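You operate a simulated robot arm through the tools that you are given. There is no shell and no other tool. Be economical: measure what you need, move in short steps, check, and stop when the job is done.

You are at the controls of a simulated two-armed robot. One attempt, no reset.

TASK
Pick up the white bottle from the lower shelf of the door bench with one hand, pass it to the other hand and put it in the well of the grey tray. Set down upright: white bottle.

It is judged by the outcome, as a careful person would: the job done as asked, and still so three seconds after it is handed in. It fails if anything else is knocked over, pushed out of place, dropped, spilled or broken.

THE ROBOT
Two 7-joint arms with four-finger grippers on one trunk, on a base that drives. Base frame: it is fixed to the floor where the robot stands at the start and does not move with it; the origin is under the middle of the robot, x ahead of it, y to its left, z up; the surface under the hand at the start is at about z = 0.85. Lengths are in m, angles in degrees, forces in N, time in s.
The left shoulder is at the start at [0.04, 0.181, 1.055], the right one opposite. With the tool pointing down near the work surface each hand reaches from about 0.3 to 0.84 m from the robot's upright axis, wherever it stands, measured 20 degrees to its own side. Places, roughly: well of the grey tray (26x36 cm) [-1.5, 4.08, 0.78]. Payload 3.67 kg a hand.
Tool frame (each hand has its own): the origin (TCP) lies between the finger pads and is the grasp point; the fingertips stand 0.028 m ahead of it; z points along the fingers, y is the line along which they close. Largest opening 0.112 m; the body of the gripper starts 0.073 m behind the TCP.
Orientation is that of the tool frame in the base frame, as [roll, pitch, yaw] about the fixed x, y, z axes, in that order (R = Rz(yaw) Ry(pitch) Rx(roll)). With the fingers straight down and closing along the base's y, the tool's x points along the base's -x, its y along +y and its z along -z.

THE INTERFACE
- The arms move only by the tool send_rows. It takes "left_motion", "right_motion" or both (then of equal length, played together; a hand with none holds still); each is a list of rows, each an object of numbers (a shift or turn left out is 0, a gripper value left out holds the last): "tx", "ty", "tz": the shift along the base's x, y, z in mm; "rx", "ry", "rz": the turn, a rotation vector about the base's x, y, z in degrees. In form: [{"tx": .., "ty": .., "tz": .., "rx": .., "ry": .., "rz": ..}, ...]. A call has 1 to 12 rows; each row is the pose to reach, as a shift and turn from the pose commanded when the call began. "left_hand" and "right_hand" are, for a hand that has rows, the gripper command, from -1 (shut) to 1 (fully open), values between in proportion, set as the call begins (left out, the last holds). A row lasts 0.2 s, in which the tool goes at most 0.05 m and 8.6 degrees; a call with a longer step from one row to the next is refused whole, and so is a gripper value outside its range. Where a pose cannot be reached the arm comes as near as it can. A force on the tool above 40 N (or 10 N above the force at the start of the call, whichever is more), or a blocked arm, ends the call early, and 0.2 s more pass. Each finger halts on what it meets, pressing with about 43 N; the grip force reading is that of the motor and also rises with nothing between the fingers. The clock runs only during rows and for 0.2 s after the last one: add rows that repeat a pose to give the fingers time. The reply holds the time, the measured pose of the TCP, the force on the tool along the base axes, the opening and the grip force, in the units named above and with some noise, with the torque about the TCP (base axes, N m) and any sound that the robot's microphone picked up.
- Cameras (640 x 400 px; columns grow to the right, rows downward): "scene" is now at [0.0982, 0.0254, 1.2701]; the picture's right is [0.30, -0.95, 0.00], its down [-0.67, -0.21, -0.71] and it looks along [0.68, 0.22, -0.70] (base axes); focal length 250 px, centre (320, 200). "left" rides on the left gripper at [0.06, 0.018, -0.104] in its tool frame; the picture's right is [-0.29, 0.96, 0.00], its down [-0.80, -0.24, -0.55] and it looks along [-0.53, -0.16, 0.83] (tool axes); focal length 234 px, centre (320, 200). "right" rides on the right gripper at [0.06, -0.018, -0.104] in its tool frame; the picture's right is [0.29, 0.96, 0.00], its down [-0.80, 0.24, -0.55] and it looks along [-0.53, 0.16, 0.83] (tool axes); focal length 234 px, centre (320, 200). There is no depth. A picture from a camera that has moved, and an enlarged one, comes with that camera's place and axes in the base frame and with its lens.
- capture(camera): a new picture of that camera. The clock stands still meanwhile.
- slide_trunk(by): slides the trunk up (or, below 0, down) by that many m; the arms and the scene camera ride with it, the base frame stays. It gives what a move gives, with no picture.
- steer(legs): drives the robot by 1 to 6 legs, each [ahead, left, turn to the left] in m, m and degrees, along the robot's own axes; the way and the turn of a leg run together, so that a leg with both is an arc; at most 1.5 m and 180 degrees a leg. The arms and the cameras ride along, it lands a little off, and it stops where it bumps. It gives what a move gives.
- aim_head(pan, tilt): turns the head with the scene camera to pan (to the left, within 86 degrees either way) and tilt (down, from -29 to 69), counted from straight ahead of the robot. It gives what a move gives.
- enlarge(camera, box): a new picture of the part [left, top, right, bottom] of that camera's present view, enlarged. The clock stands still meanwhile.
- sign_off(): hands the job in; it is judged then, once.

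Work in short steps. Places have to be worked out from the pictures, the camera data and where the tool is seen: move nearer, look again, correct. Check each grasp and each placing, and mend what went wrong. You have 120 turns and 100 pictures in all, those below and enlarged ones among them. Open the grippers and draw the arms clear of the work before you hand the job in, unless the task says otherwise; then end with one line.

The tools are called after ">>>" as a command line: name --argument value ..., lists and objects as JSON in quotes. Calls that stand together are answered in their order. send_rows: Moves the arms, as the interface text tells. Its arguments: {"type":"object","properties":{"left_motion":{"type":"array","items":{"type":"object","properties":{"tx":{"type":"number"},"ty":{"type":"number"},"tz":{"type":"number"},"rx":{"type":"number"},"ry":{"type":"number"},"rz":{"type":"number"}}}},"left_hand":{"type":"number"},"right_motion":{"type":"array","items":{"type":"object","properties":{"tx":{"type":"number"},"ty":{"type":"number"},"tz":{"type":"number"},"rx":{"type":"number"},"ry":{"type":"number"},"rz":{"type":"number"}}}},"right_hand":{"type":"number"}},"required":[]} The other tools are called the same way: slide_trunk (by) slides the trunk up or down; steer (legs) drives the base; aim_head (pan, tilt) turns the head that bears the scene camera; capture (camera) takes a picture; enlarge (camera, box) takes an enlarged picture of a part of a camera's view; sign_off () hands the job in.

At the start:

```text
t: 0.0
left_eef_pos: [0.5055, 0.4569, 0.9995]
left_ee_rot: [-179.9, 0.0, 180.0]
left_wrist_force: [-0.2, 0.4, -0.7]
left_moment: [0.0, 0.02, -0.03]
left_width: 0.1118
left_finger_force: 0.1
right_eef_pos: [0.5024, -0.0668, 0.9995]
right_ee_rot: [180.0, 0.0, -180.0]
right_wrist_force: [-0.5, 0.2, -0.5]
right_moment: [0.04, -0.02, -0.01]
right_width: 0.1119
right_finger_force: 0.1
trunk travel left (down, up): [-0.175, 0.339]
robot x, y, heading: [-0.0004, 0.0009, -0.2]
head pan, tilt: [17.6, 44.4]
```

scene: 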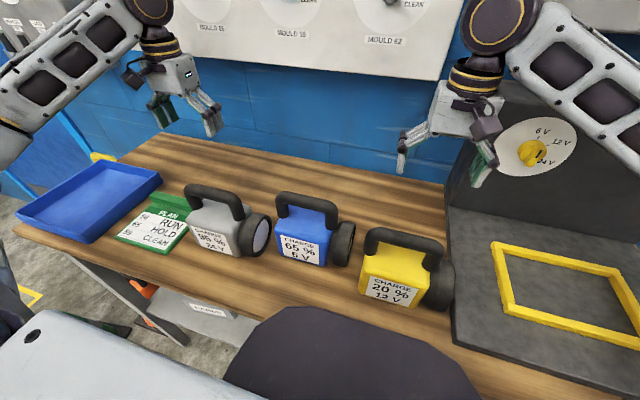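
right: 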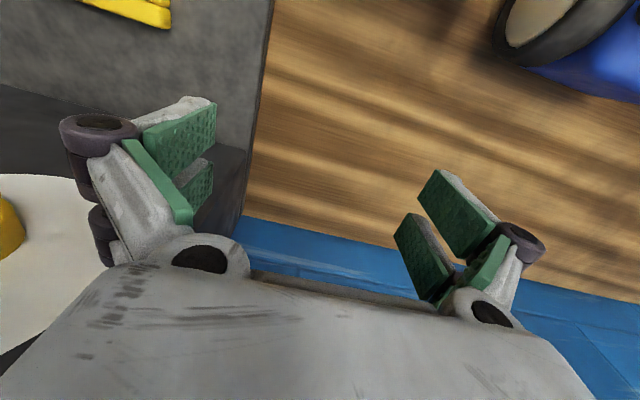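
left: 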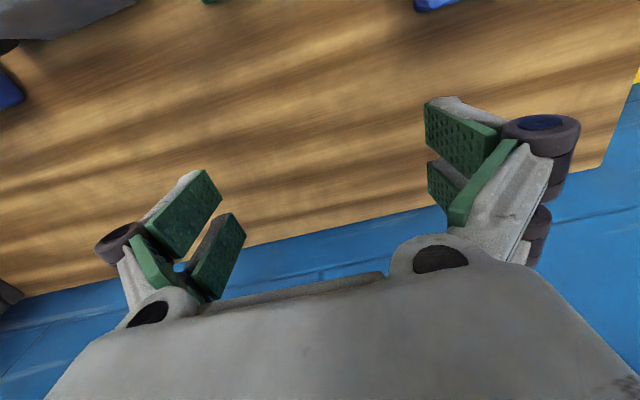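

The pictures show the first bench only, so I turn the head left to look for the door bench.

>>> aim_head --pan 80 --tilt 15

>>> capture --camera "scene"

```text
t: 1.3
left_eef_pos: [0.5058, 0.4586, 1.0]
left_ee_rot: [180.0, 0.1, -180.0]
left_wrist_force: [1.0, -0.1, -0.5]
left_moment: [0.0, 0.03, 0.0]
left_width: 0.112
left_finger_force: 0.1
right_eef_pos: [0.5034, -0.0662, 0.9994]
right_ee_rot: [180.0, -0.1, 180.0]
right_wrist_force: [0.3, 0.6, -0.5]
right_moment: [0.0, -0.01, -0.02]
right_width: 0.1121
right_finger_force: 0.1
trunk travel left (down, up): [-0.175, 0.339]
robot x, y, heading: [-0.0001, -0.0012, -0.2]
head pan, tilt: [80.0, 15.0]
```

```text
96 pictures are left
camera scene: at [0.0366, 0.0926, 1.316], right [0.98, -0.17, 0.0], down [-0.05, -0.26, -0.97], along [0.17, 0.95, -0.26], focal length 250 px, centre (320, 200)
```

scene: 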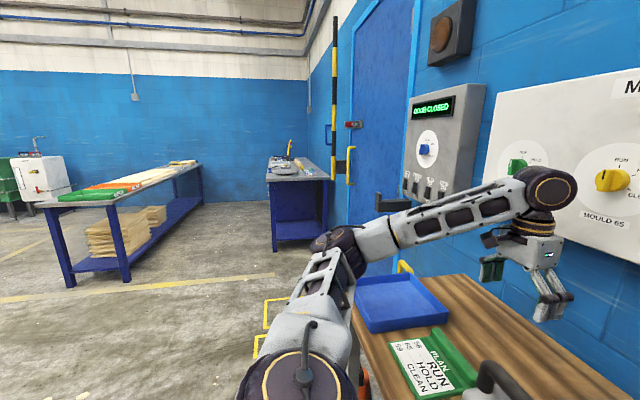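

A blue bench stands beside the door, and another bench is at the left where the tray should be. I enlarge both.

>>> enlarge --camera "scene" --box '[230, 120, 390, 260]'

>>> enlarge --camera "scene" --box '[20, 130, 230, 300]'

```text
2.86 times, centred on (310, 190) of scene
camera zoom: at [0.0366, 0.0926, 1.316], right [0.98, -0.17, 0.0], down [-0.05, -0.26, -0.97], along [0.17, 0.95, -0.26], focal length 715 px, centre (349, 229)
```

zoom: 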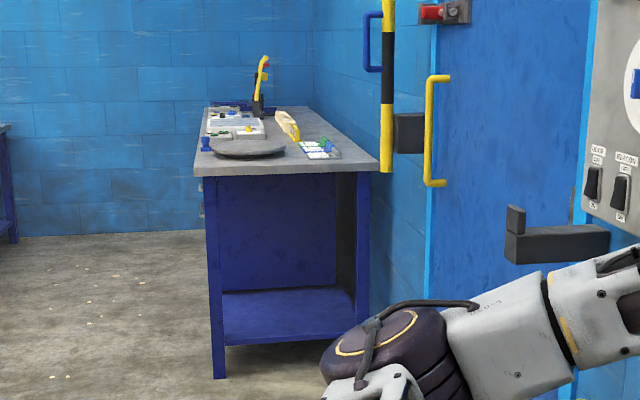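

```text
2.35 times, centred on (125, 215) of scene
camera zoom: at [0.0366, 0.0926, 1.316], right [0.98, -0.17, 0.0], down [-0.05, -0.26, -0.97], along [0.17, 0.95, -0.26], focal length 588 px, centre (779, 165)
```

zoom: 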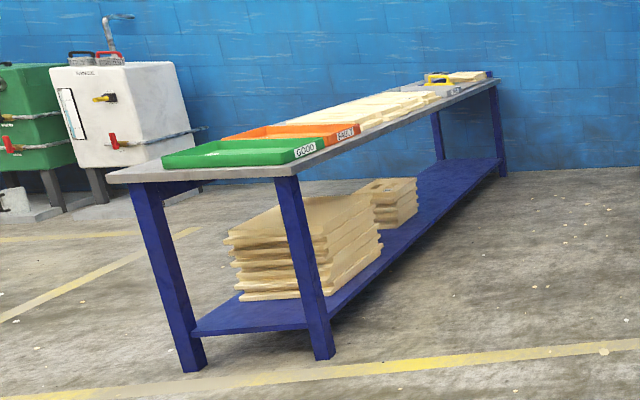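

The grey tray is at the far end of the left bench. I look to the right too, and down to the nearby bench, before driving.

>>> aim_head --pan -70 --tilt 15

>>> capture --camera "scene"

>>> aim_head --pan 60 --tilt 50

>>> capture --camera "scene"

```text
t: 3.7
left_eef_pos: [0.5046, 0.4564, 0.9987]
left_ee_rot: [180.0, 0.1, -179.9]
left_wrist_force: [-1.0, -0.3, 0.3]
left_moment: [0.01, -0.02, 0.02]
left_width: 0.112
left_finger_force: 0.1
right_eef_pos: [0.5025, -0.067, 1.0005]
right_ee_rot: [179.9, 0.0, -180.0]
right_wrist_force: [0.7, 0.3, 0.0]
right_moment: [-0.01, -0.02, 0.01]
right_width: 0.112
right_finger_force: 0.1
trunk travel left (down, up): [-0.175, 0.339]
robot x, y, heading: [0.0023, -0.0047, 0.1]
head pan, tilt: [-70.0, 15.0]
```

```text
93 pictures are left
camera scene: at [0.0523, -0.0871, 1.3161], right [-0.94, -0.34, 0.0], down [-0.09, 0.24, -0.97], along [0.33, -0.91, -0.26], focal length 250 px, centre (320, 200)
```

scene: 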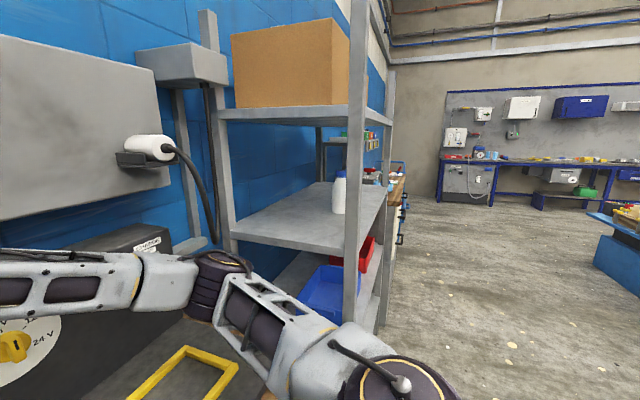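

```text
t: 5.8
left_eef_pos: [0.5054, 0.4574, 0.9982]
left_ee_rot: [180.0, 0.0, 180.0]
left_wrist_force: [0.8, -0.5, 0.7]
left_moment: [0.0, 0.03, -0.01]
left_width: 0.1119
left_finger_force: 0.1
right_eef_pos: [0.5039, -0.0654, 0.9997]
right_ee_rot: [-180.0, 0.0, -180.0]
right_wrist_force: [0.5, -0.4, -0.1]
right_moment: [-0.01, -0.02, -0.02]
right_width: 0.1121
right_finger_force: 0.0
trunk travel left (down, up): [-0.175, 0.339]
robot x, y, heading: [0.0021, -0.0001, 0.3]
head pan, tilt: [60.0, 50.0]
```

```text
92 pictures are left
camera scene: at [0.0588, 0.0673, 1.2623], right [0.87, -0.5, 0.0], down [-0.38, -0.66, -0.64], along [0.32, 0.56, -0.77], focal length 250 px, centre (320, 200)
```

scene: 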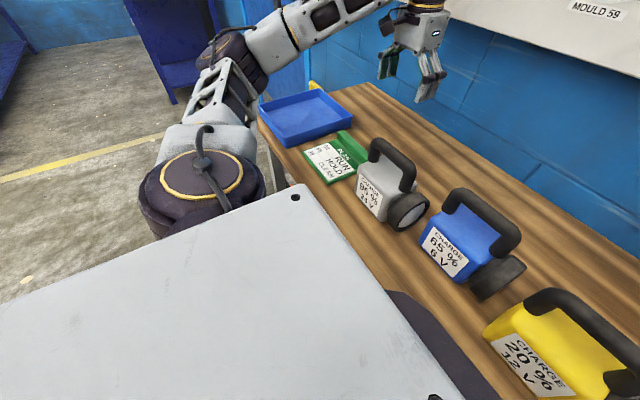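

The bottle on the right-hand rack is not on the door bench; the door bench is the blue one (about x −0.03..0.63, y 2.75..5). I back away from this bench in small moves, then look.

>>> steer --legs '[[-0.35, 0, 0]]'

>>> aim_head --pan 86 --tilt 35

>>> capture --camera "scene"

```text
t: 8.1
left_eef_pos: [0.1567, 0.4577, 0.9999]
left_ee_rot: [180.0, 0.0, 179.6]
left_wrist_force: [-0.3, -0.2, -0.2]
left_moment: [0.0, -0.06, -0.03]
left_width: 0.1115
left_finger_force: 0.2
right_eef_pos: [0.1513, -0.0661, 1.0001]
right_ee_rot: [-179.9, 0.0, 179.7]
right_wrist_force: [-0.5, -0.2, -1.2]
right_moment: [0.0, -0.02, 0.02]
right_width: 0.1119
right_finger_force: 0.1
trunk travel left (down, up): [-0.175, 0.339]
robot x, y, heading: [-0.3486, 0.0011, -0.1]
head pan, tilt: [60.0, 50.0]
```

```text
t: 9.0
left_eef_pos: [0.1559, 0.4567, 1.0004]
left_ee_rot: [-179.9, -0.1, 179.9]
left_wrist_force: [0.3, 0.7, -0.7]
left_moment: [0.01, -0.01, -0.01]
left_width: 0.112
left_finger_force: 0.0
right_eef_pos: [0.153, -0.0678, 0.9989]
right_ee_rot: [179.9, 0.0, 179.7]
right_wrist_force: [0.7, 0.0, -0.1]
right_moment: [0.02, 0.03, -0.02]
right_width: 0.1122
right_finger_force: 0.0
trunk travel left (down, up): [-0.175, 0.339]
robot x, y, heading: [-0.3512, -0.0006, -0.3]
head pan, tilt: [85.9, 35.0]
```

```text
91 pictures are left
camera scene: at [-0.3233, 0.0889, 1.284], right [1.0, -0.07, 0.0], down [-0.04, -0.57, -0.82], along [0.06, 0.82, -0.57], focal length 250 px, centre (320, 200)
```

scene: 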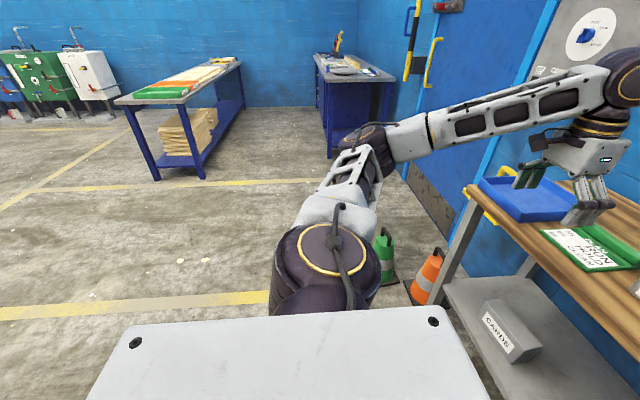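

Floor to the left is clear apart from two cones by the bench end. I back 0.35 m more, turn left 90° and drive to about (-0.70, 1.9).

>>> steer --legs '[[-0.35, 0, 0], [0, 0, 90], [1.4, 0, 0]]'

>>> aim_head --pan -25 --tilt 25

>>> capture --camera "scene"

```text
t: 22.4
left_eef_pos: [-1.2437, 1.874, 0.9996]
left_ee_rot: [-179.9, -0.1, -86.7]
left_wrist_force: [-0.2, 0.2, 0.1]
left_moment: [0.0, -0.01, 0.0]
left_width: 0.1117
left_finger_force: 0.0
right_eef_pos: [-0.7216, 1.9009, 0.998]
right_ee_rot: [-179.9, 0.0, -86.7]
right_wrist_force: [0.3, 0.1, -0.3]
right_moment: [-0.05, 0.01, 0.0]
right_width: 0.1117
right_finger_force: 0.0
trunk travel left (down, up): [-0.175, 0.339]
robot x, y, heading: [-0.7575, 1.3932, 93.6]
head pan, tilt: [85.9, 35.0]
```

```text
t: 24.3
left_eef_pos: [-1.2436, 1.8747, 0.9998]
left_ee_rot: [-180.0, 0.0, -86.7]
left_wrist_force: [0.4, 0.0, -0.1]
left_moment: [0.04, 0.02, 0.0]
left_width: 0.112
left_finger_force: 0.1
right_eef_pos: [-0.7223, 1.9007, 1.0005]
right_ee_rot: [-180.0, 0.0, -86.6]
right_wrist_force: [-0.6, -0.2, -0.3]
right_moment: [-0.01, 0.02, -0.02]
right_width: 0.1119
right_finger_force: 0.0
trunk travel left (down, up): [-0.175, 0.339]
robot x, y, heading: [-0.7624, 1.3982, 93.2]
head pan, tilt: [-25.0, 25.0]
```

```text
90 pictures are left
camera scene: at [-0.7266, 1.5018, 1.2998], right [0.93, -0.37, 0.0], down [-0.16, -0.39, -0.91], along [0.34, 0.84, -0.42], focal length 250 px, centre (320, 200)
```

scene: 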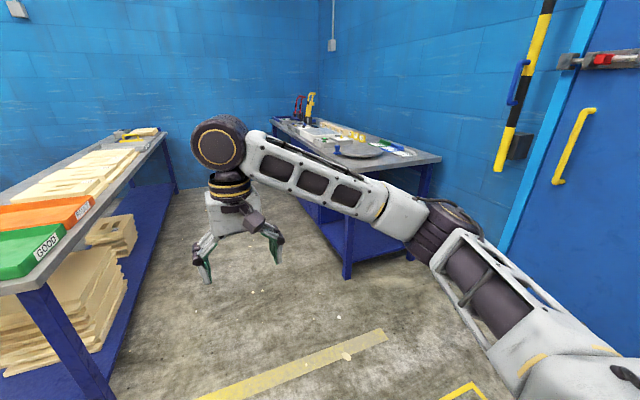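

I'm at (-0.76, 1.40) heading 93°. I drive forward to y≈2.4 with a slight heading correction, and look right under the door bench.

>>> steer --legs '[[0, 0, -4], [1.0, -0.05, 0]]'

>>> aim_head --pan -50 --tilt 35

>>> capture --camera "scene"

```text
t: 30.0
left_eef_pos: [-1.1424, 2.8966, 1.0002]
left_ee_rot: [180.0, -0.1, -90.9]
left_wrist_force: [0.7, -0.2, -0.8]
left_moment: [-0.03, 0.07, -0.04]
left_width: 0.1121
left_finger_force: 0.0
right_eef_pos: [-0.62, 2.8839, 0.9985]
right_ee_rot: [179.9, 0.0, -91.1]
right_wrist_force: [0.9, -0.8, 0.1]
right_moment: [-0.05, -0.02, -0.03]
right_width: 0.112
right_finger_force: 0.1
trunk travel left (down, up): [-0.175, 0.339]
robot x, y, heading: [-0.6959, 2.3779, 89.1]
head pan, tilt: [-25.0, 25.0]
```

```text
t: 30.9
left_eef_pos: [-1.1429, 2.896, 1.0012]
left_ee_rot: [-180.0, -0.1, -91.0]
left_wrist_force: [-0.2, 0.6, 0.2]
left_moment: [0.01, 0.0, 0.01]
left_width: 0.1119
left_finger_force: 0.1
right_eef_pos: [-0.62, 2.8828, 0.9994]
right_ee_rot: [-180.0, 0.0, -91.1]
right_wrist_force: [-0.2, -0.1, 0.2]
right_moment: [0.0, -0.03, 0.01]
right_width: 0.1122
right_finger_force: 0.1
trunk travel left (down, up): [-0.175, 0.339]
robot x, y, heading: [-0.694, 2.3828, 88.9]
head pan, tilt: [-50.0, 35.0]
```

```text
89 pictures are left
camera scene: at [-0.6261, 2.4589, 1.2841], right [0.63, -0.78, 0.0], down [-0.45, -0.36, -0.82], along [0.64, 0.52, -0.57], focal length 250 px, centre (320, 200)
```

scene: 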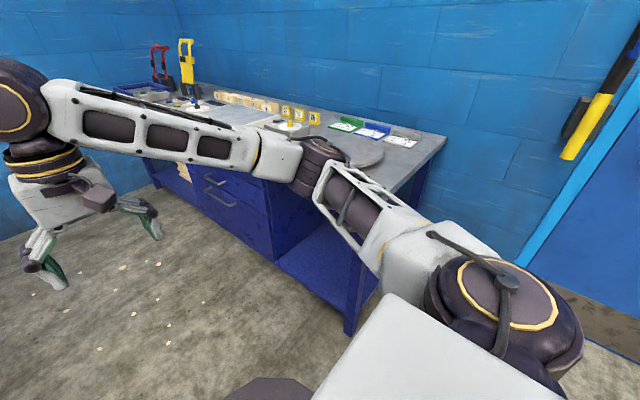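

The open lower-shelf section spans y≈2.8–3.3, with drawers beyond it. I move level with it, face the bench, lower the trunk and look in.

>>> steer --legs '[[0.5, 0, 0], [0, 0, -89]]'

>>> slide_trunk --by -0.1

>>> aim_head --pan 5 --tilt 45

>>> capture --camera "scene"

```text
t: 38.1
left_eef_pos: [-0.1734, 3.3359, 0.998]
left_ee_rot: [-180.0, 0.0, 179.3]
left_wrist_force: [0.1, -0.3, -1.0]
left_moment: [0.03, 0.06, 0.01]
left_width: 0.1119
left_finger_force: 0.0
right_eef_pos: [-0.1826, 2.8125, 1.0001]
right_ee_rot: [180.0, -0.1, 179.2]
right_wrist_force: [-0.2, 0.0, 0.1]
right_moment: [-0.01, -0.03, 0.0]
right_width: 0.1119
right_finger_force: 0.1
trunk travel left (down, up): [-0.175, 0.339]
robot x, y, heading: [-0.6839, 2.8827, -0.7]
head pan, tilt: [-50.0, 35.0]
```

```text
t: 39.5
left_eef_pos: [-0.1725, 3.3354, 0.899]
left_ee_rot: [-180.0, 0.1, 179.2]
left_wrist_force: [-0.7, -0.4, -0.3]
left_moment: [-0.03, -0.01, 0.04]
left_width: 0.1122
left_finger_force: 0.1
right_eef_pos: [-0.1825, 2.8124, 0.8999]
right_ee_rot: [-179.9, -0.1, 179.2]
right_wrist_force: [0.1, 0.1, -0.8]
right_moment: [-0.02, -0.01, 0.0]
right_width: 0.1122
right_finger_force: 0.0
trunk travel left (down, up): [-0.075, 0.439]
robot x, y, heading: [-0.6872, 2.886, -0.6]
head pan, tilt: [-50.0, 35.0]
```

```text
t: 40.7
left_eef_pos: [-0.1722, 3.334, 0.8971]
left_ee_rot: [180.0, 0.0, 179.2]
left_wrist_force: [-0.3, 0.8, 0.9]
left_moment: [0.03, -0.05, 0.01]
left_width: 0.1119
left_finger_force: 0.2
right_eef_pos: [-0.1826, 2.8123, 0.8979]
right_ee_rot: [-180.0, -0.1, 179.1]
right_wrist_force: [-0.4, -0.5, -0.3]
right_moment: [0.03, 0.01, -0.03]
right_width: 0.1119
right_finger_force: 0.0
trunk travel left (down, up): [-0.075, 0.439]
robot x, y, heading: [-0.6817, 2.8846, -0.8]
head pan, tilt: [5.0, 45.0]
```

```text
88 pictures are left
camera scene: at [-0.583, 2.8911, 1.1679], right [0.07, -1.0, 0.0], down [-0.71, -0.05, -0.71], along [0.71, 0.05, -0.71], focal length 250 px, centre (320, 200)
```

scene: 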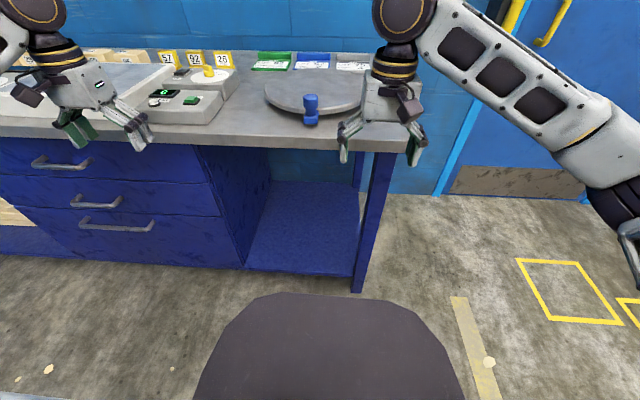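

This near shelf section looks empty. Beyond the drawers the shelf continues with something on it, so I pan left.

>>> aim_head --pan 50 --tilt 40

>>> capture --camera "scene"

```text
t: 41.8
left_eef_pos: [-0.1721, 3.335, 0.8993]
left_ee_rot: [-180.0, 0.1, 179.3]
left_wrist_force: [0.2, 0.5, 0.0]
left_moment: [-0.03, 0.0, 0.01]
left_width: 0.1118
left_finger_force: 0.0
right_eef_pos: [-0.1817, 2.8114, 0.8978]
right_ee_rot: [-180.0, 0.0, 179.2]
right_wrist_force: [-0.1, -0.6, -0.5]
right_moment: [0.03, 0.01, -0.02]
right_width: 0.1121
right_finger_force: 0.0
trunk travel left (down, up): [-0.075, 0.439]
robot x, y, heading: [-0.6827, 2.8839, -1.0]
head pan, tilt: [50.0, 40.0]
```

```text
87 pictures are left
camera scene: at [-0.6084, 2.9495, 1.1751], right [0.76, -0.65, 0.0], down [-0.42, -0.49, -0.77], along [0.5, 0.58, -0.64], focal length 250 px, centre (320, 200)
```

scene: 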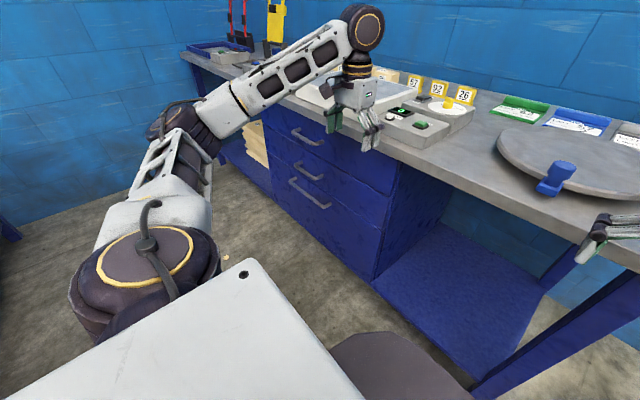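

Strafe left 0.95 m along the bench to view the section past the drawers.

>>> steer --legs '[[0, 0.95, 0]]'

>>> aim_head --pan 25 --tilt 45

>>> capture --camera "scene"

```text
t: 46.9
left_eef_pos: [-0.1513, 4.2777, 0.8985]
left_ee_rot: [180.0, 0.0, 178.7]
left_wrist_force: [0.3, 1.0, 0.0]
left_moment: [0.01, 0.01, -0.01]
left_width: 0.1119
left_finger_force: 0.1
right_eef_pos: [-0.1667, 3.7541, 0.899]
right_ee_rot: [180.0, 0.0, 178.8]
right_wrist_force: [0.8, 0.8, -0.2]
right_moment: [0.01, -0.03, 0.01]
right_width: 0.112
right_finger_force: 0.0
trunk travel left (down, up): [-0.075, 0.439]
robot x, y, heading: [-0.6663, 3.8331, -1.0]
head pan, tilt: [50.0, 40.0]
```

```text
t: 47.8
left_eef_pos: [-0.152, 4.2774, 0.8985]
left_ee_rot: [-180.0, 0.0, 178.8]
left_wrist_force: [0.6, 0.5, -0.6]
left_moment: [-0.03, 0.02, -0.03]
left_width: 0.1118
left_finger_force: 0.1
right_eef_pos: [-0.166, 3.7546, 0.8987]
right_ee_rot: [180.0, 0.0, 178.7]
right_wrist_force: [-0.2, 0.2, 0.8]
right_moment: [0.06, 0.02, -0.01]
right_width: 0.1119
right_finger_force: 0.1
trunk travel left (down, up): [-0.075, 0.439]
robot x, y, heading: [-0.6643, 3.8306, -1.3]
head pan, tilt: [25.0, 45.0]
```

```text
86 pictures are left
camera scene: at [-0.5726, 3.864, 1.1679], right [0.4, -0.92, 0.0], down [-0.65, -0.29, -0.71], along [0.65, 0.29, -0.71], focal length 250 px, centre (320, 200)
```

scene: 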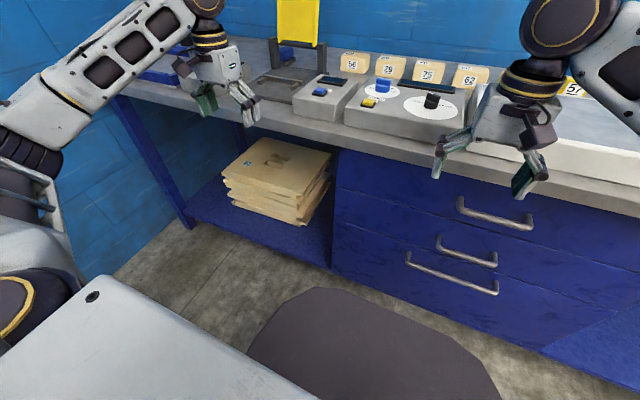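

Only stacked boards are visible here. I lower the trunk fully and look at a flatter angle into this section for a hidden bottle.

>>> slide_trunk --by -0.03

>>> aim_head --pan 45 --tilt 45

>>> capture --camera "scene"

>>> capture --camera "left"

```text
t: 48.6
left_eef_pos: [-0.1531, 4.2768, 0.8677]
left_ee_rot: [180.0, 0.0, 178.7]
left_wrist_force: [1.0, -0.6, -0.6]
left_moment: [0.03, -0.01, 0.0]
left_width: 0.1122
left_finger_force: 0.0
right_eef_pos: [-0.1668, 3.7542, 0.87]
right_ee_rot: [180.0, 0.0, 178.7]
right_wrist_force: [-0.3, 0.0, -0.4]
right_moment: [0.0, -0.02, -0.02]
right_width: 0.112
right_finger_force: 0.0
trunk travel left (down, up): [-0.045, 0.469]
robot x, y, heading: [-0.6658, 3.8331, -1.4]
head pan, tilt: [25.0, 45.0]
```

```text
t: 49.4
left_eef_pos: [-0.1515, 4.2773, 0.8687]
left_ee_rot: [-180.0, 0.0, 178.8]
left_wrist_force: [0.2, -0.2, 0.5]
left_moment: [0.0, 0.0, 0.0]
left_width: 0.1122
left_finger_force: 0.0
right_eef_pos: [-0.1658, 3.754, 0.8675]
right_ee_rot: [180.0, -0.1, 178.7]
right_wrist_force: [0.5, -0.4, -0.2]
right_moment: [0.0, 0.04, 0.0]
right_width: 0.1121
right_finger_force: 0.1
trunk travel left (down, up): [-0.045, 0.469]
robot x, y, heading: [-0.6666, 3.8301, -1.4]
head pan, tilt: [45.0, 45.0]
```

```text
85 pictures are left
camera scene: at [-0.5882, 3.8873, 1.1379], right [0.69, -0.72, 0.0], down [-0.51, -0.49, -0.71], along [0.51, 0.49, -0.71], focal length 250 px, centre (320, 200)
```

scene: 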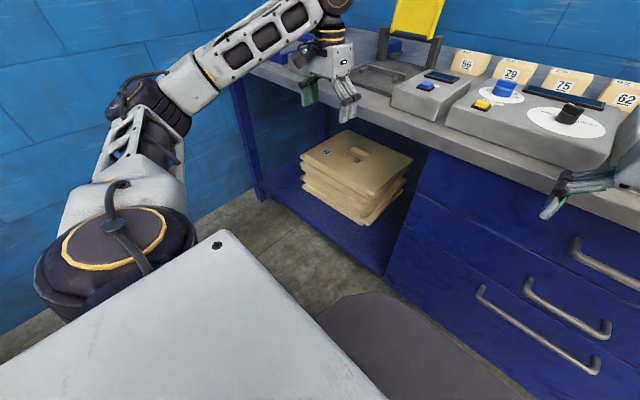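

```text
84 pictures are left
camera left: at [-0.2114, 4.296, 0.9724], right [0.31, 0.95, 0.0], down [0.79, -0.26, 0.55], along [0.53, -0.17, -0.83], focal length 234 px, centre (320, 200)
```

left: 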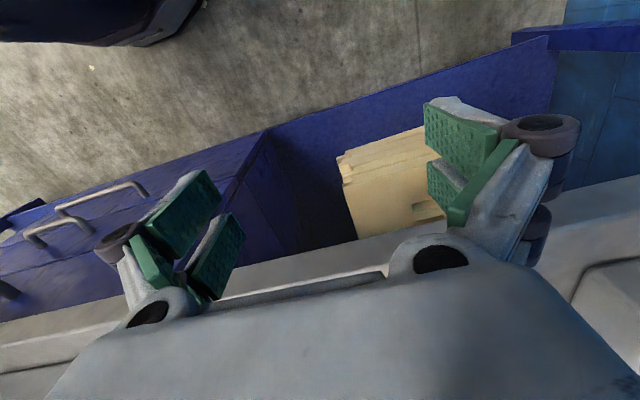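

I can't see the back of the shelf. I use the left wrist camera: pull the hand back, lower it and pitch it to look in under the top.

>>> send_rows --left_motion '[{"tx": -45}, {"tx": -90}, {"tx": -120, "tz": -30, "ry": -8}, {"tx": -120, "tz": -75, "ry": -16}, {"tx": -120, "tz": -120, "ry": -24}, {"tx": -120, "tz": -165, "ry": -32}, {"tx": -120, "tz": -210, "ry": -40}, {"tx": -120, "tz": -250, "ry": -48}, {"tx": -120, "tz": -250, "ry": -48}]'

>>> capture --camera "left"

```text
t: 51.4
left_eef_pos: [-0.272, 4.276, 0.6194]
left_ee_rot: [179.0, 47.9, 178.6]
left_wrist_force: [0.2, -0.2, 0.8]
left_moment: [0.01, 0.04, 0.0]
left_width: 0.112
left_finger_force: 0.0
right_eef_pos: [-0.1672, 3.7534, 0.8696]
right_ee_rot: [180.0, -0.1, 178.7]
right_wrist_force: [0.7, 0.2, -1.1]
right_moment: [0.03, 0.04, -0.02]
right_width: 0.112
right_finger_force: 0.2
trunk travel left (down, up): [-0.045, 0.469]
robot x, y, heading: [-0.6672, 3.8302, -1.2]
head pan, tilt: [45.0, 45.0]
```

```text
83 pictures are left
camera left: at [-0.3893, 4.2948, 0.6443], right [0.2, 0.95, 0.22], down [0.12, -0.25, 0.96], along [0.97, -0.17, -0.17], focal length 234 px, centre (320, 200)
```

left: 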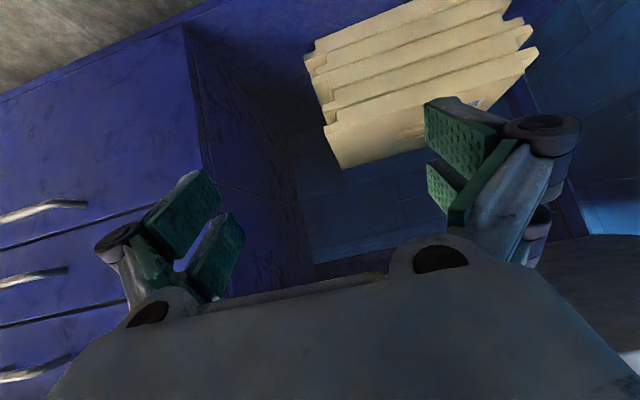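

No bottle here. I strafe back right with the hand in this pose and check the near section the same way.

>>> steer --legs '[[0, -1.1, 0]]'

>>> capture --camera "left"

```text
t: 57.3
left_eef_pos: [-0.2971, 3.1587, 0.619]
left_ee_rot: [178.6, 48.0, 177.6]
left_wrist_force: [0.1, 0.2, -0.2]
left_moment: [-0.02, -0.03, 0.01]
left_width: 0.112
left_finger_force: 0.0
right_eef_pos: [-0.1972, 2.6333, 0.868]
right_ee_rot: [180.0, 0.0, 178.2]
right_wrist_force: [-0.3, -1.0, -0.1]
right_moment: [0.0, -0.02, 0.05]
right_width: 0.1119
right_finger_force: 0.1
trunk travel left (down, up): [-0.045, 0.469]
robot x, y, heading: [-0.6957, 2.714, -1.9]
head pan, tilt: [45.0, 45.0]
```

```text
82 pictures are left
camera left: at [-0.4142, 3.1778, 0.6447], right [0.21, 0.95, 0.23], down [0.12, -0.26, 0.96], along [0.97, -0.18, -0.17], focal length 234 px, centre (320, 200)
```

left: 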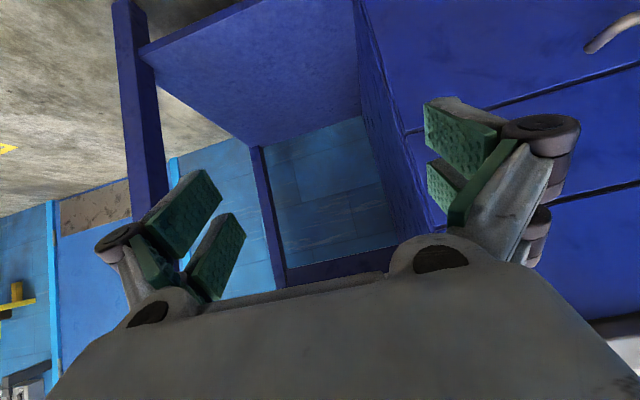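

Empty too. The start bench also stands by the door and has a lower shelf, so I return toward it, staying well back.

>>> steer --legs '[[-0.2, 0, 2], [0, -1.4, 0]]'

>>> aim_head --pan -40 --tilt 25

>>> capture --camera "scene"

```text
t: 65.5
left_eef_pos: [-0.5055, 1.8115, 0.619]
left_ee_rot: [178.7, 47.9, -179.8]
left_wrist_force: [0.1, -0.1, 0.7]
left_moment: [0.02, 0.0, 0.03]
left_width: 0.1119
left_finger_force: 0.0
right_eef_pos: [-0.3809, 1.2941, 0.8683]
right_ee_rot: [180.0, 0.0, -179.3]
right_wrist_force: [-0.1, 0.0, -0.8]
right_moment: [0.04, 0.01, -0.01]
right_width: 0.1118
right_finger_force: 0.1
trunk travel left (down, up): [-0.045, 0.469]
robot x, y, heading: [-0.8858, 1.3519, 0.5]
head pan, tilt: [45.0, 45.0]
```

```text
t: 67.1
left_eef_pos: [-0.5043, 1.8131, 0.6193]
left_ee_rot: [178.7, 47.9, -179.9]
left_wrist_force: [-0.4, 0.8, -0.5]
left_moment: [0.01, -0.03, 0.0]
left_width: 0.1122
left_finger_force: 0.0
right_eef_pos: [-0.3817, 1.294, 0.8688]
right_ee_rot: [-179.9, 0.0, -179.3]
right_wrist_force: [-0.5, 1.1, 0.2]
right_moment: [-0.03, -0.02, -0.02]
right_width: 0.1121
right_finger_force: 0.1
trunk travel left (down, up): [-0.045, 0.469]
robot x, y, heading: [-0.8849, 1.3516, 0.6]
head pan, tilt: [-40.0, 25.0]
```

```text
81 pictures are left
camera scene: at [-0.7932, 1.2962, 1.1685], right [-0.63, -0.77, 0.0], down [-0.33, 0.27, -0.91], along [0.7, -0.57, -0.42], focal length 250 px, centre (320, 200)
```

scene: 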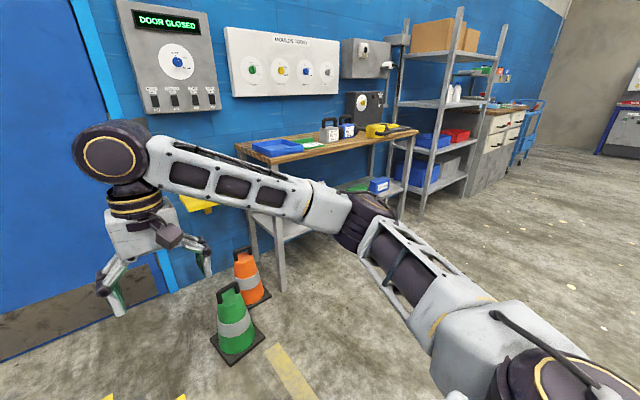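

I see the start bench's lower shelf partly. I strafe right to face it and look in.

>>> steer --legs '[[-0.1, -1.2, 0]]'

>>> aim_head --pan 0 --tilt 30

>>> capture --camera "scene"

>>> capture --camera "left"

```text
t: 73.3
left_eef_pos: [-0.5882, 0.6288, 0.6189]
left_ee_rot: [178.6, 47.9, -179.2]
left_wrist_force: [-0.1, -0.4, -0.1]
left_moment: [-0.01, -0.03, -0.01]
left_width: 0.1119
left_finger_force: 0.1
right_eef_pos: [-0.4598, 0.11, 0.8682]
right_ee_rot: [180.0, 0.0, -178.7]
right_wrist_force: [-1.0, 0.4, 0.5]
right_moment: [0.01, 0.01, 0.01]
right_width: 0.112
right_finger_force: 0.0
trunk travel left (down, up): [-0.045, 0.469]
robot x, y, heading: [-0.9619, 0.1659, 1.1]
head pan, tilt: [-40.0, 25.0]
```

```text
t: 74.4
left_eef_pos: [-0.5898, 0.6282, 0.6201]
left_ee_rot: [178.6, 48.0, -179.3]
left_wrist_force: [-0.1, -0.1, 0.5]
left_moment: [-0.03, -0.01, 0.0]
left_width: 0.112
left_finger_force: 0.1
right_eef_pos: [-0.4608, 0.1107, 0.8689]
right_ee_rot: [-179.9, 0.0, -178.7]
right_wrist_force: [-1.0, 0.3, 0.2]
right_moment: [-0.03, 0.0, -0.01]
right_width: 0.1119
right_finger_force: 0.1
trunk travel left (down, up): [-0.045, 0.469]
robot x, y, heading: [-0.9663, 0.1631, 0.9]
head pan, tilt: [0.0, 30.0]
```

```text
80 pictures are left
camera scene: at [-0.8531, 0.1683, 1.1605], right [0.02, -1.0, 0.0], down [-0.5, -0.01, -0.87], along [0.87, 0.02, -0.5], focal length 250 px, centre (320, 200)
```

scene: 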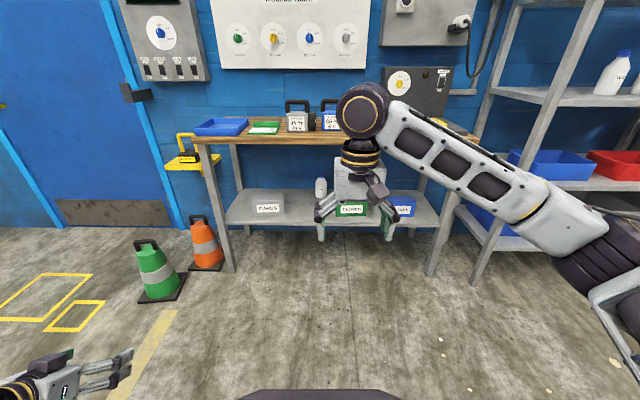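

```text
79 pictures are left
camera left: at [-0.7064, 0.642, 0.6446], right [0.16, 0.96, 0.23], down [0.13, -0.25, 0.96], along [0.98, -0.13, -0.17], focal length 234 px, centre (320, 200)
```

left: 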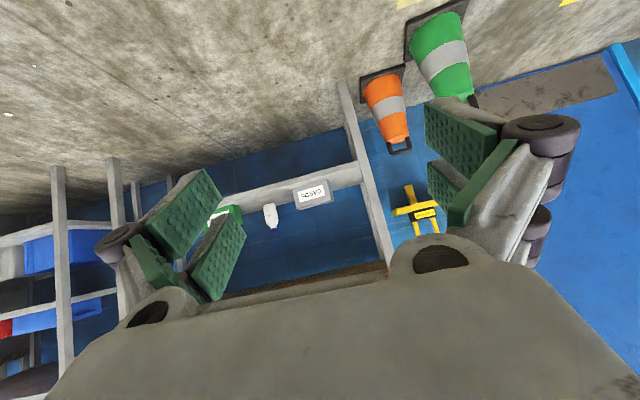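

The white bottle is on this bench's lower shelf, between the CARDS box and a green box. I enlarge it.

>>> enlarge --camera "scene" --box '[220, 120, 460, 270]'

>>> enlarge --camera "left" --box '[200, 160, 360, 260]'

```text
2.67 times, centred on (340, 195) of scene
camera zoom: at [-0.8531, 0.1683, 1.1605], right [0.02, -1.0, 0.0], down [-0.5, -0.01, -0.87], along [0.87, 0.02, -0.5], focal length 667 px, centre (267, 213)
```

zoom: 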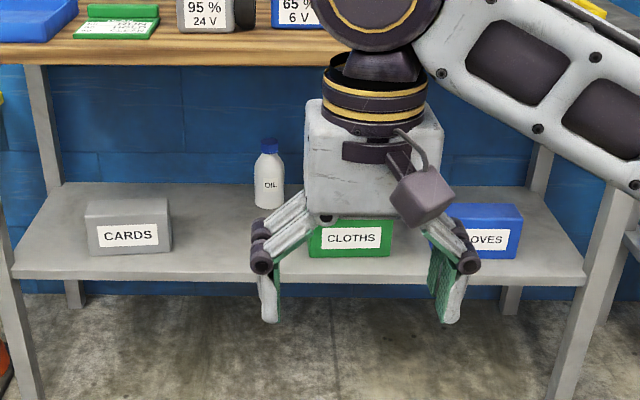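

```text
4.00 times, centred on (280, 210) of left
camera zoom: at [-0.7064, 0.642, 0.6446], right [0.16, 0.96, 0.23], down [0.13, -0.25, 0.96], along [0.98, -0.13, -0.17], focal length 937 px, centre (480, 160)
```

zoom: 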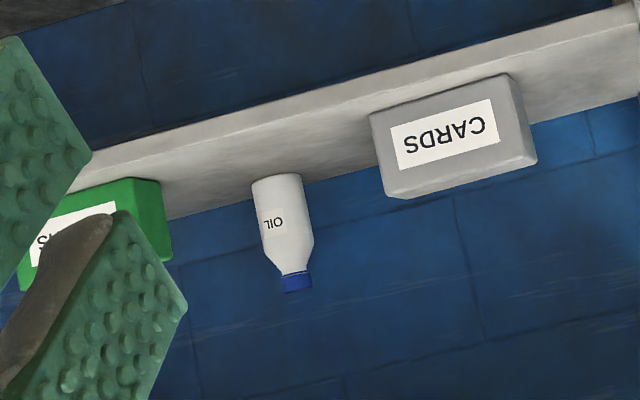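

Bottle "OIL" ≈ (0.55, 0.18), base z≈0.37, ~0.18 tall, ~0.07 wide. I plan to pick low with the right hand tilted 35° below horizontal. First I lower the trunk, raise the left hand out of the way and pose the right hand here in free space.

>>> slide_trunk --by -0.045

>>> send_rows --left_motion '[{"tz": 45, "ry": 8}, {"tz": 90, "ry": 16}, {"tz": 135, "ry": 24}, {"tz": 180, "ry": 32}, {"tz": 225, "ry": 40}, {"tz": 270, "ry": 48}, {"tz": 315, "ry": 48, "tx": -20}, {"tz": 360, "ry": 48, "tx": -40}, {"tz": 390, "ry": 48, "tx": -60}, {"tz": 390, "ry": 48, "tx": -60}]' --right_motion '[{"tz": -40, "ty": -12, "ry": -7}, {"tz": -80, "ty": -24, "ry": -14}, {"tz": -120, "ty": -36, "ry": -21}, {"tz": -160, "ty": -48, "ry": -28}, {"tz": -200, "ty": -60, "ry": -35}, {"tz": -240, "ty": -72, "ry": -42}, {"tz": -280, "ty": -84, "ry": -49}, {"tz": -320, "ty": -97, "ry": -55}, {"tz": -350, "ty": -97, "ry": -55}, {"tz": -350, "ty": -97, "ry": -55}]'

>>> capture --camera "right"

```text
t: 75.2
left_eef_pos: [-0.5889, 0.628, 0.5744]
left_ee_rot: [178.6, 47.9, -179.3]
left_wrist_force: [0.1, -0.3, 0.9]
left_moment: [0.03, -0.01, 0.01]
left_width: 0.1122
left_finger_force: 0.0
right_eef_pos: [-0.4596, 0.1107, 0.8259]
right_ee_rot: [-180.0, 0.0, -178.8]
right_wrist_force: [-0.4, -0.6, -0.2]
right_moment: [-0.02, 0.0, 0.01]
right_width: 0.112
right_finger_force: 0.1
trunk travel left (down, up): [0.0, 0.514]
robot x, y, heading: [-0.9623, 0.1631, 1.5]
head pan, tilt: [0.0, 30.0]
```

```text
t: 77.5
left_eef_pos: [-0.6474, 0.6268, 0.9669]
left_ee_rot: [178.1, 0.1, -179.6]
left_wrist_force: [0.4, 0.2, 0.2]
left_moment: [-0.02, -0.04, -0.01]
left_width: 0.112
left_finger_force: 0.0
right_eef_pos: [-0.4617, 0.0146, 0.4775]
right_ee_rot: [-178.1, 55.0, -177.7]
right_wrist_force: [-0.6, 0.9, 0.1]
right_moment: [-0.02, -0.04, -0.02]
right_width: 0.1119
right_finger_force: 0.0
trunk travel left (down, up): [0.0, 0.514]
robot x, y, heading: [-0.9627, 0.1634, 1.2]
head pan, tilt: [0.0, 30.0]
```

```text
76 pictures are left
camera right: at [-0.5812, -0.0036, 0.4875], right [-0.18, 0.95, -0.25], down [0.0, 0.26, 0.97], along [0.98, 0.17, -0.05], focal length 234 px, centre (320, 200)
```

right: 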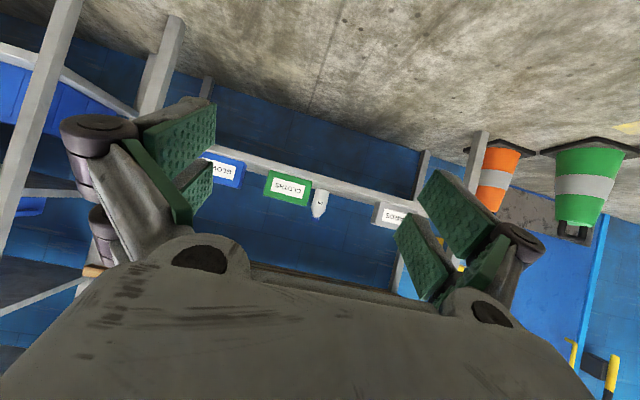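

Bottle confirmed near (0.55, 0.185), base z≈0.375. I drive to about (-0.40, 0.33) so the right hand faces it, still outside the bench.

>>> steer --legs '[[0, 0.16, -1.3], [0.53, 0, 0]]'

>>> capture --camera "right"

>>> capture --camera "scene"

```text
t: 81.6
left_eef_pos: [-0.1192, 0.7811, 0.9669]
left_ee_rot: [178.1, 0.0, 179.5]
left_wrist_force: [-0.3, -0.8, 0.6]
left_moment: [0.02, 0.03, -0.01]
left_width: 0.1118
left_finger_force: 0.1
right_eef_pos: [0.0553, 0.1658, 0.4765]
right_ee_rot: [-178.3, 54.9, -178.8]
right_wrist_force: [-0.2, 0.5, -0.4]
right_moment: [-0.01, 0.0, -0.01]
right_width: 0.1121
right_finger_force: 0.0
trunk travel left (down, up): [0.0, 0.514]
robot x, y, heading: [-0.4438, 0.324, 0.3]
head pan, tilt: [0.0, 30.0]
```

```text
75 pictures are left
camera right: at [-0.0643, 0.1496, 0.4875], right [-0.16, 0.95, -0.25], down [0.01, 0.26, 0.97], along [0.99, 0.15, -0.05], focal length 234 px, centre (320, 200)
```

right: 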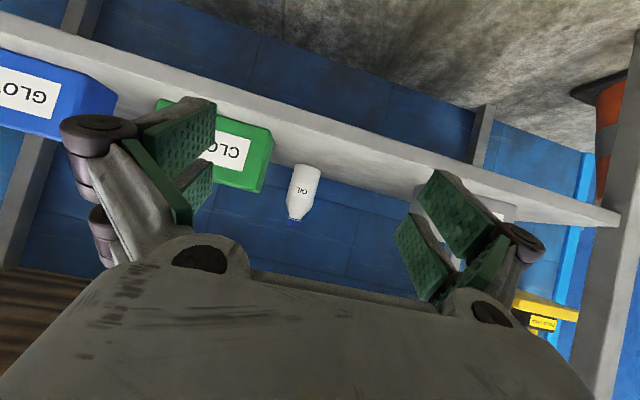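

```text
74 pictures are left
camera scene: at [-0.333, 0.3259, 1.1173], right [0.01, -1.0, 0.0], down [-0.5, 0.0, -0.87], along [0.87, 0.01, -0.5], focal length 250 px, centre (320, 200)
```

scene: 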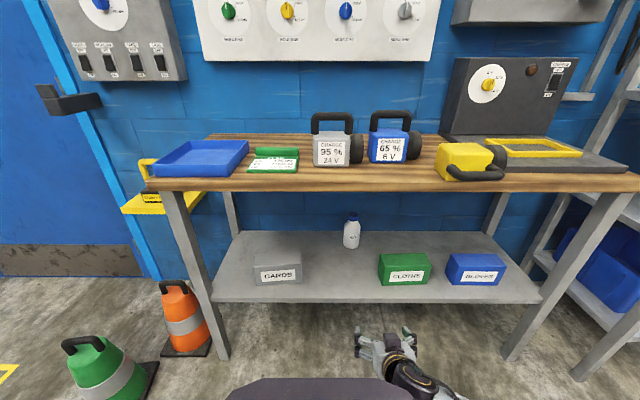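

The yellow pack looks different from the start; I check it, and the bottle, enlarged.

>>> enlarge --camera "scene" --box '[300, 100, 560, 200]'

>>> enlarge --camera "scene" --box '[240, 200, 540, 310]'

>>> enlarge --camera "right" --box '[180, 120, 500, 260]'

```text
2.46 times, centred on (430, 150) of scene
camera zoom: at [-0.333, 0.3259, 1.1173], right [0.01, -1.0, 0.0], down [-0.5, 0.0, -0.87], along [0.87, 0.01, -0.5], focal length 616 px, centre (49, 323)
```

zoom: 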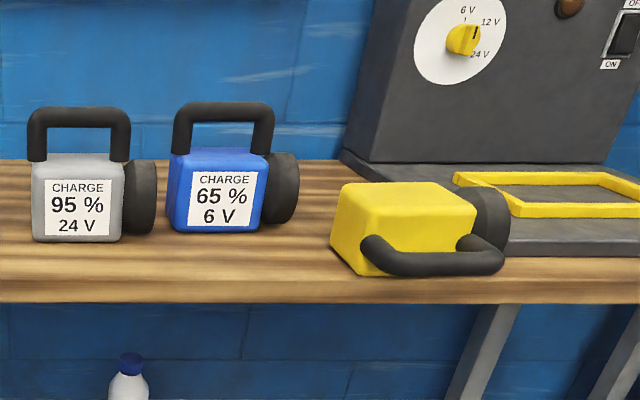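

```text
2.13 times, centred on (390, 255) of scene
camera zoom: at [-0.333, 0.3259, 1.1173], right [0.01, -1.0, 0.0], down [-0.5, 0.0, -0.87], along [0.87, 0.01, -0.5], focal length 534 px, centre (171, 83)
```

zoom: 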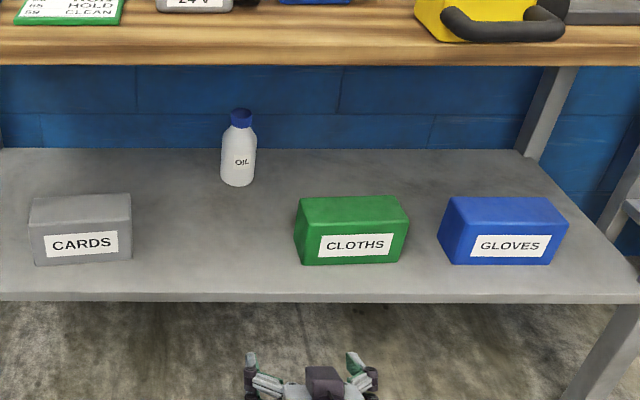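

```text
2.00 times, centred on (340, 190) of right
camera zoom: at [-0.0643, 0.1496, 0.4875], right [-0.16, 0.95, -0.25], down [0.01, 0.26, 0.97], along [0.99, 0.15, -0.05], focal length 468 px, centre (280, 220)
```

zoom: 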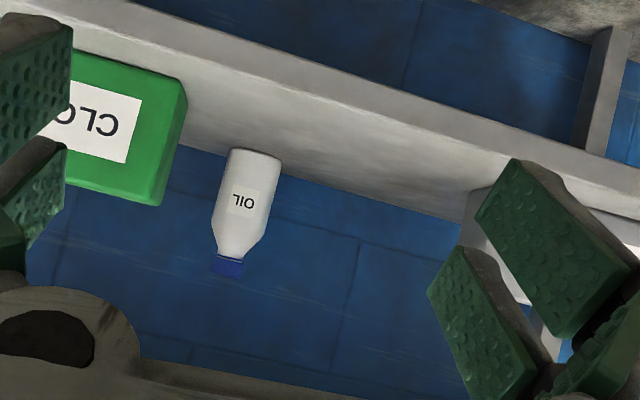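

The yellow pack lies on its side: my first reverse must have dragged its handle with the right fingers, since it was upright at t=5.8. I'll right it at its original spot (front face x≈0.315, y≈0.018…−0.075) before the bottle. First I raise the trunk and the right hand, staying clear of the bench edge.

>>> slide_trunk --by 0.2

>>> send_rows --right_motion '[{"tz": 45, "tx": -20}, {"tz": 90, "tx": -40}, {"tz": 135, "tx": -50}, {"tz": 180, "tx": -50}, {"tz": 225, "tx": -50}, {"tz": 270, "tx": -50}, {"tz": 310, "tx": -50}, {"tz": 350, "tx": -50}, {"tz": 350, "tx": -50}]'

>>> aim_head --pan -25 --tilt 35

>>> capture --camera "scene"

```text
t: 83.8
left_eef_pos: [-0.1194, 0.7815, 1.1664]
left_ee_rot: [178.1, 0.0, 179.6]
left_wrist_force: [0.2, 0.8, 0.8]
left_moment: [0.03, 0.0, -0.01]
left_width: 0.112
left_finger_force: 0.1
right_eef_pos: [0.0549, 0.1647, 0.6777]
right_ee_rot: [-178.2, 55.0, -178.7]
right_wrist_force: [-0.1, 0.2, -0.5]
right_moment: [-0.01, -0.01, 0.0]
right_width: 0.1118
right_finger_force: 0.0
trunk travel left (down, up): [-0.2, 0.314]
robot x, y, heading: [-0.4421, 0.325, 0.3]
head pan, tilt: [0.0, 30.0]
```

```text
t: 85.8
left_eef_pos: [-0.1214, 0.7818, 1.1656]
left_ee_rot: [178.1, 0.1, 179.5]
left_wrist_force: [-0.7, 0.1, 0.1]
left_moment: [-0.06, -0.01, -0.05]
left_width: 0.1122
left_finger_force: 0.0
right_eef_pos: [0.0392, 0.1777, 1.0384]
right_ee_rot: [-178.0, 54.8, -178.6]
right_wrist_force: [0.0, -0.2, 1.3]
right_moment: [-0.01, -0.01, -0.04]
right_width: 0.1122
right_finger_force: 0.0
right hand out of reach, approached as far as the arm can: row 3, 4, 5, 6, 7, 8, 9
trunk travel left (down, up): [-0.2, 0.314]
robot x, y, heading: [-0.4379, 0.3256, 0.2]
head pan, tilt: [0.0, 30.0]
```

```text
t: 86.7
left_eef_pos: [-0.1192, 0.7809, 1.1668]
left_ee_rot: [178.1, -0.1, 179.5]
left_wrist_force: [0.3, 0.5, 0.6]
left_moment: [0.04, -0.01, -0.01]
left_width: 0.112
left_finger_force: 0.1
right_eef_pos: [0.0403, 0.1795, 1.0391]
right_ee_rot: [-178.1, 54.9, -178.6]
right_wrist_force: [0.3, -0.9, 0.3]
right_moment: [-0.01, 0.01, -0.02]
right_width: 0.1121
right_finger_force: 0.1
trunk travel left (down, up): [-0.2, 0.314]
robot x, y, heading: [-0.4421, 0.3228, 0.1]
head pan, tilt: [-25.0, 35.0]
```

```text
70 pictures are left
camera scene: at [-0.3438, 0.2887, 1.3092], right [-0.42, -0.91, 0.0], down [-0.52, 0.24, -0.82], along [0.74, -0.34, -0.57], focal length 250 px, centre (320, 200)
```

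scene: 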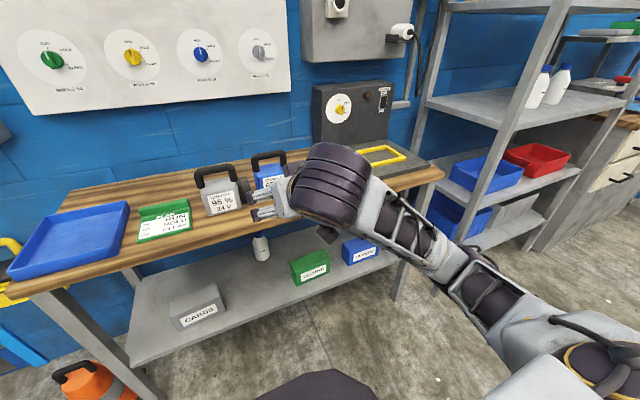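

The arm blocks the view. I move the right hand up and to the right and strafe right so the head looks straight at the pack.

>>> send_rows --right_motion '[{"ty": -45, "tz": 10}, {"ty": -90, "tz": 20}, {"ty": -135, "tz": 30}, {"ty": -180, "tz": 40}, {"ty": -225, "tz": 50}, {"ty": -225, "tz": 50}]'

>>> steer --legs '[[-0.05, -0.22, 0]]'

>>> aim_head --pan -5 --tilt 40

>>> capture --camera "scene"

```text
t: 88.1
left_eef_pos: [-0.1205, 0.7817, 1.1666]
left_ee_rot: [178.0, 0.1, 179.5]
left_wrist_force: [-0.5, 0.3, -0.6]
left_moment: [0.0, 0.01, -0.02]
left_width: 0.1118
left_finger_force: 0.0
right_eef_pos: [0.0429, -0.0456, 1.0914]
right_ee_rot: [-178.1, 54.9, -178.6]
right_wrist_force: [0.1, 0.3, 1.2]
right_moment: [0.01, 0.02, -0.03]
right_width: 0.1118
right_finger_force: 0.1
right hand out of reach, approached as far as the arm can: row 1, 2, 3
trunk travel left (down, up): [-0.2, 0.314]
robot x, y, heading: [-0.4454, 0.3299, 0.3]
head pan, tilt: [-25.0, 35.0]
```

```text
t: 89.8
left_eef_pos: [-0.1708, 0.557, 1.1676]
left_ee_rot: [178.1, 0.0, 179.6]
left_wrist_force: [-0.6, -0.5, 1.0]
left_moment: [0.05, 0.01, 0.0]
left_width: 0.1121
left_finger_force: 0.0
right_eef_pos: [-0.0065, -0.2678, 1.0897]
right_ee_rot: [-178.2, 55.0, -178.9]
right_wrist_force: [-0.7, -0.8, -0.2]
right_moment: [0.02, -0.03, 0.02]
right_width: 0.1119
right_finger_force: 0.1
trunk travel left (down, up): [-0.2, 0.314]
robot x, y, heading: [-0.4933, 0.1018, 0.3]
head pan, tilt: [-25.0, 35.0]
```

```text
t: 90.6
left_eef_pos: [-0.169, 0.5585, 1.1665]
left_ee_rot: [178.1, -0.1, 179.5]
left_wrist_force: [-0.3, 0.4, -1.3]
left_moment: [-0.05, 0.02, -0.04]
left_width: 0.1119
left_finger_force: 0.0
right_eef_pos: [-0.0067, -0.2685, 1.0892]
right_ee_rot: [-178.0, 54.9, -178.7]
right_wrist_force: [0.5, -0.4, -0.7]
right_moment: [0.0, 0.01, -0.02]
right_width: 0.1119
right_finger_force: 0.0
trunk travel left (down, up): [-0.2, 0.314]
robot x, y, heading: [-0.4912, 0.1049, 0.2]
head pan, tilt: [-5.0, 40.0]
```

```text
69 pictures are left
camera scene: at [-0.3884, 0.0958, 1.3016], right [-0.08, -1.0, 0.0], down [-0.64, 0.05, -0.77], along [0.76, -0.06, -0.64], focal length 250 px, centre (320, 200)
```

scene: 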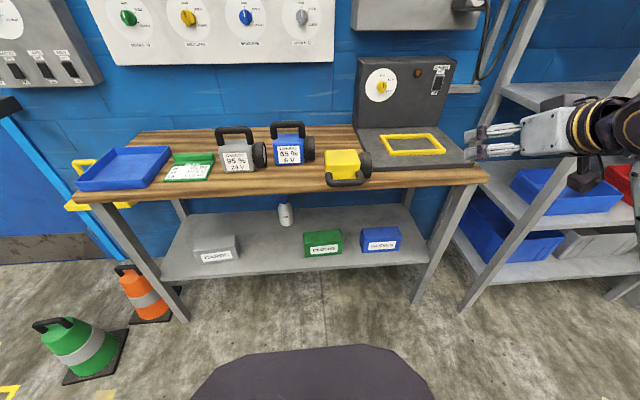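

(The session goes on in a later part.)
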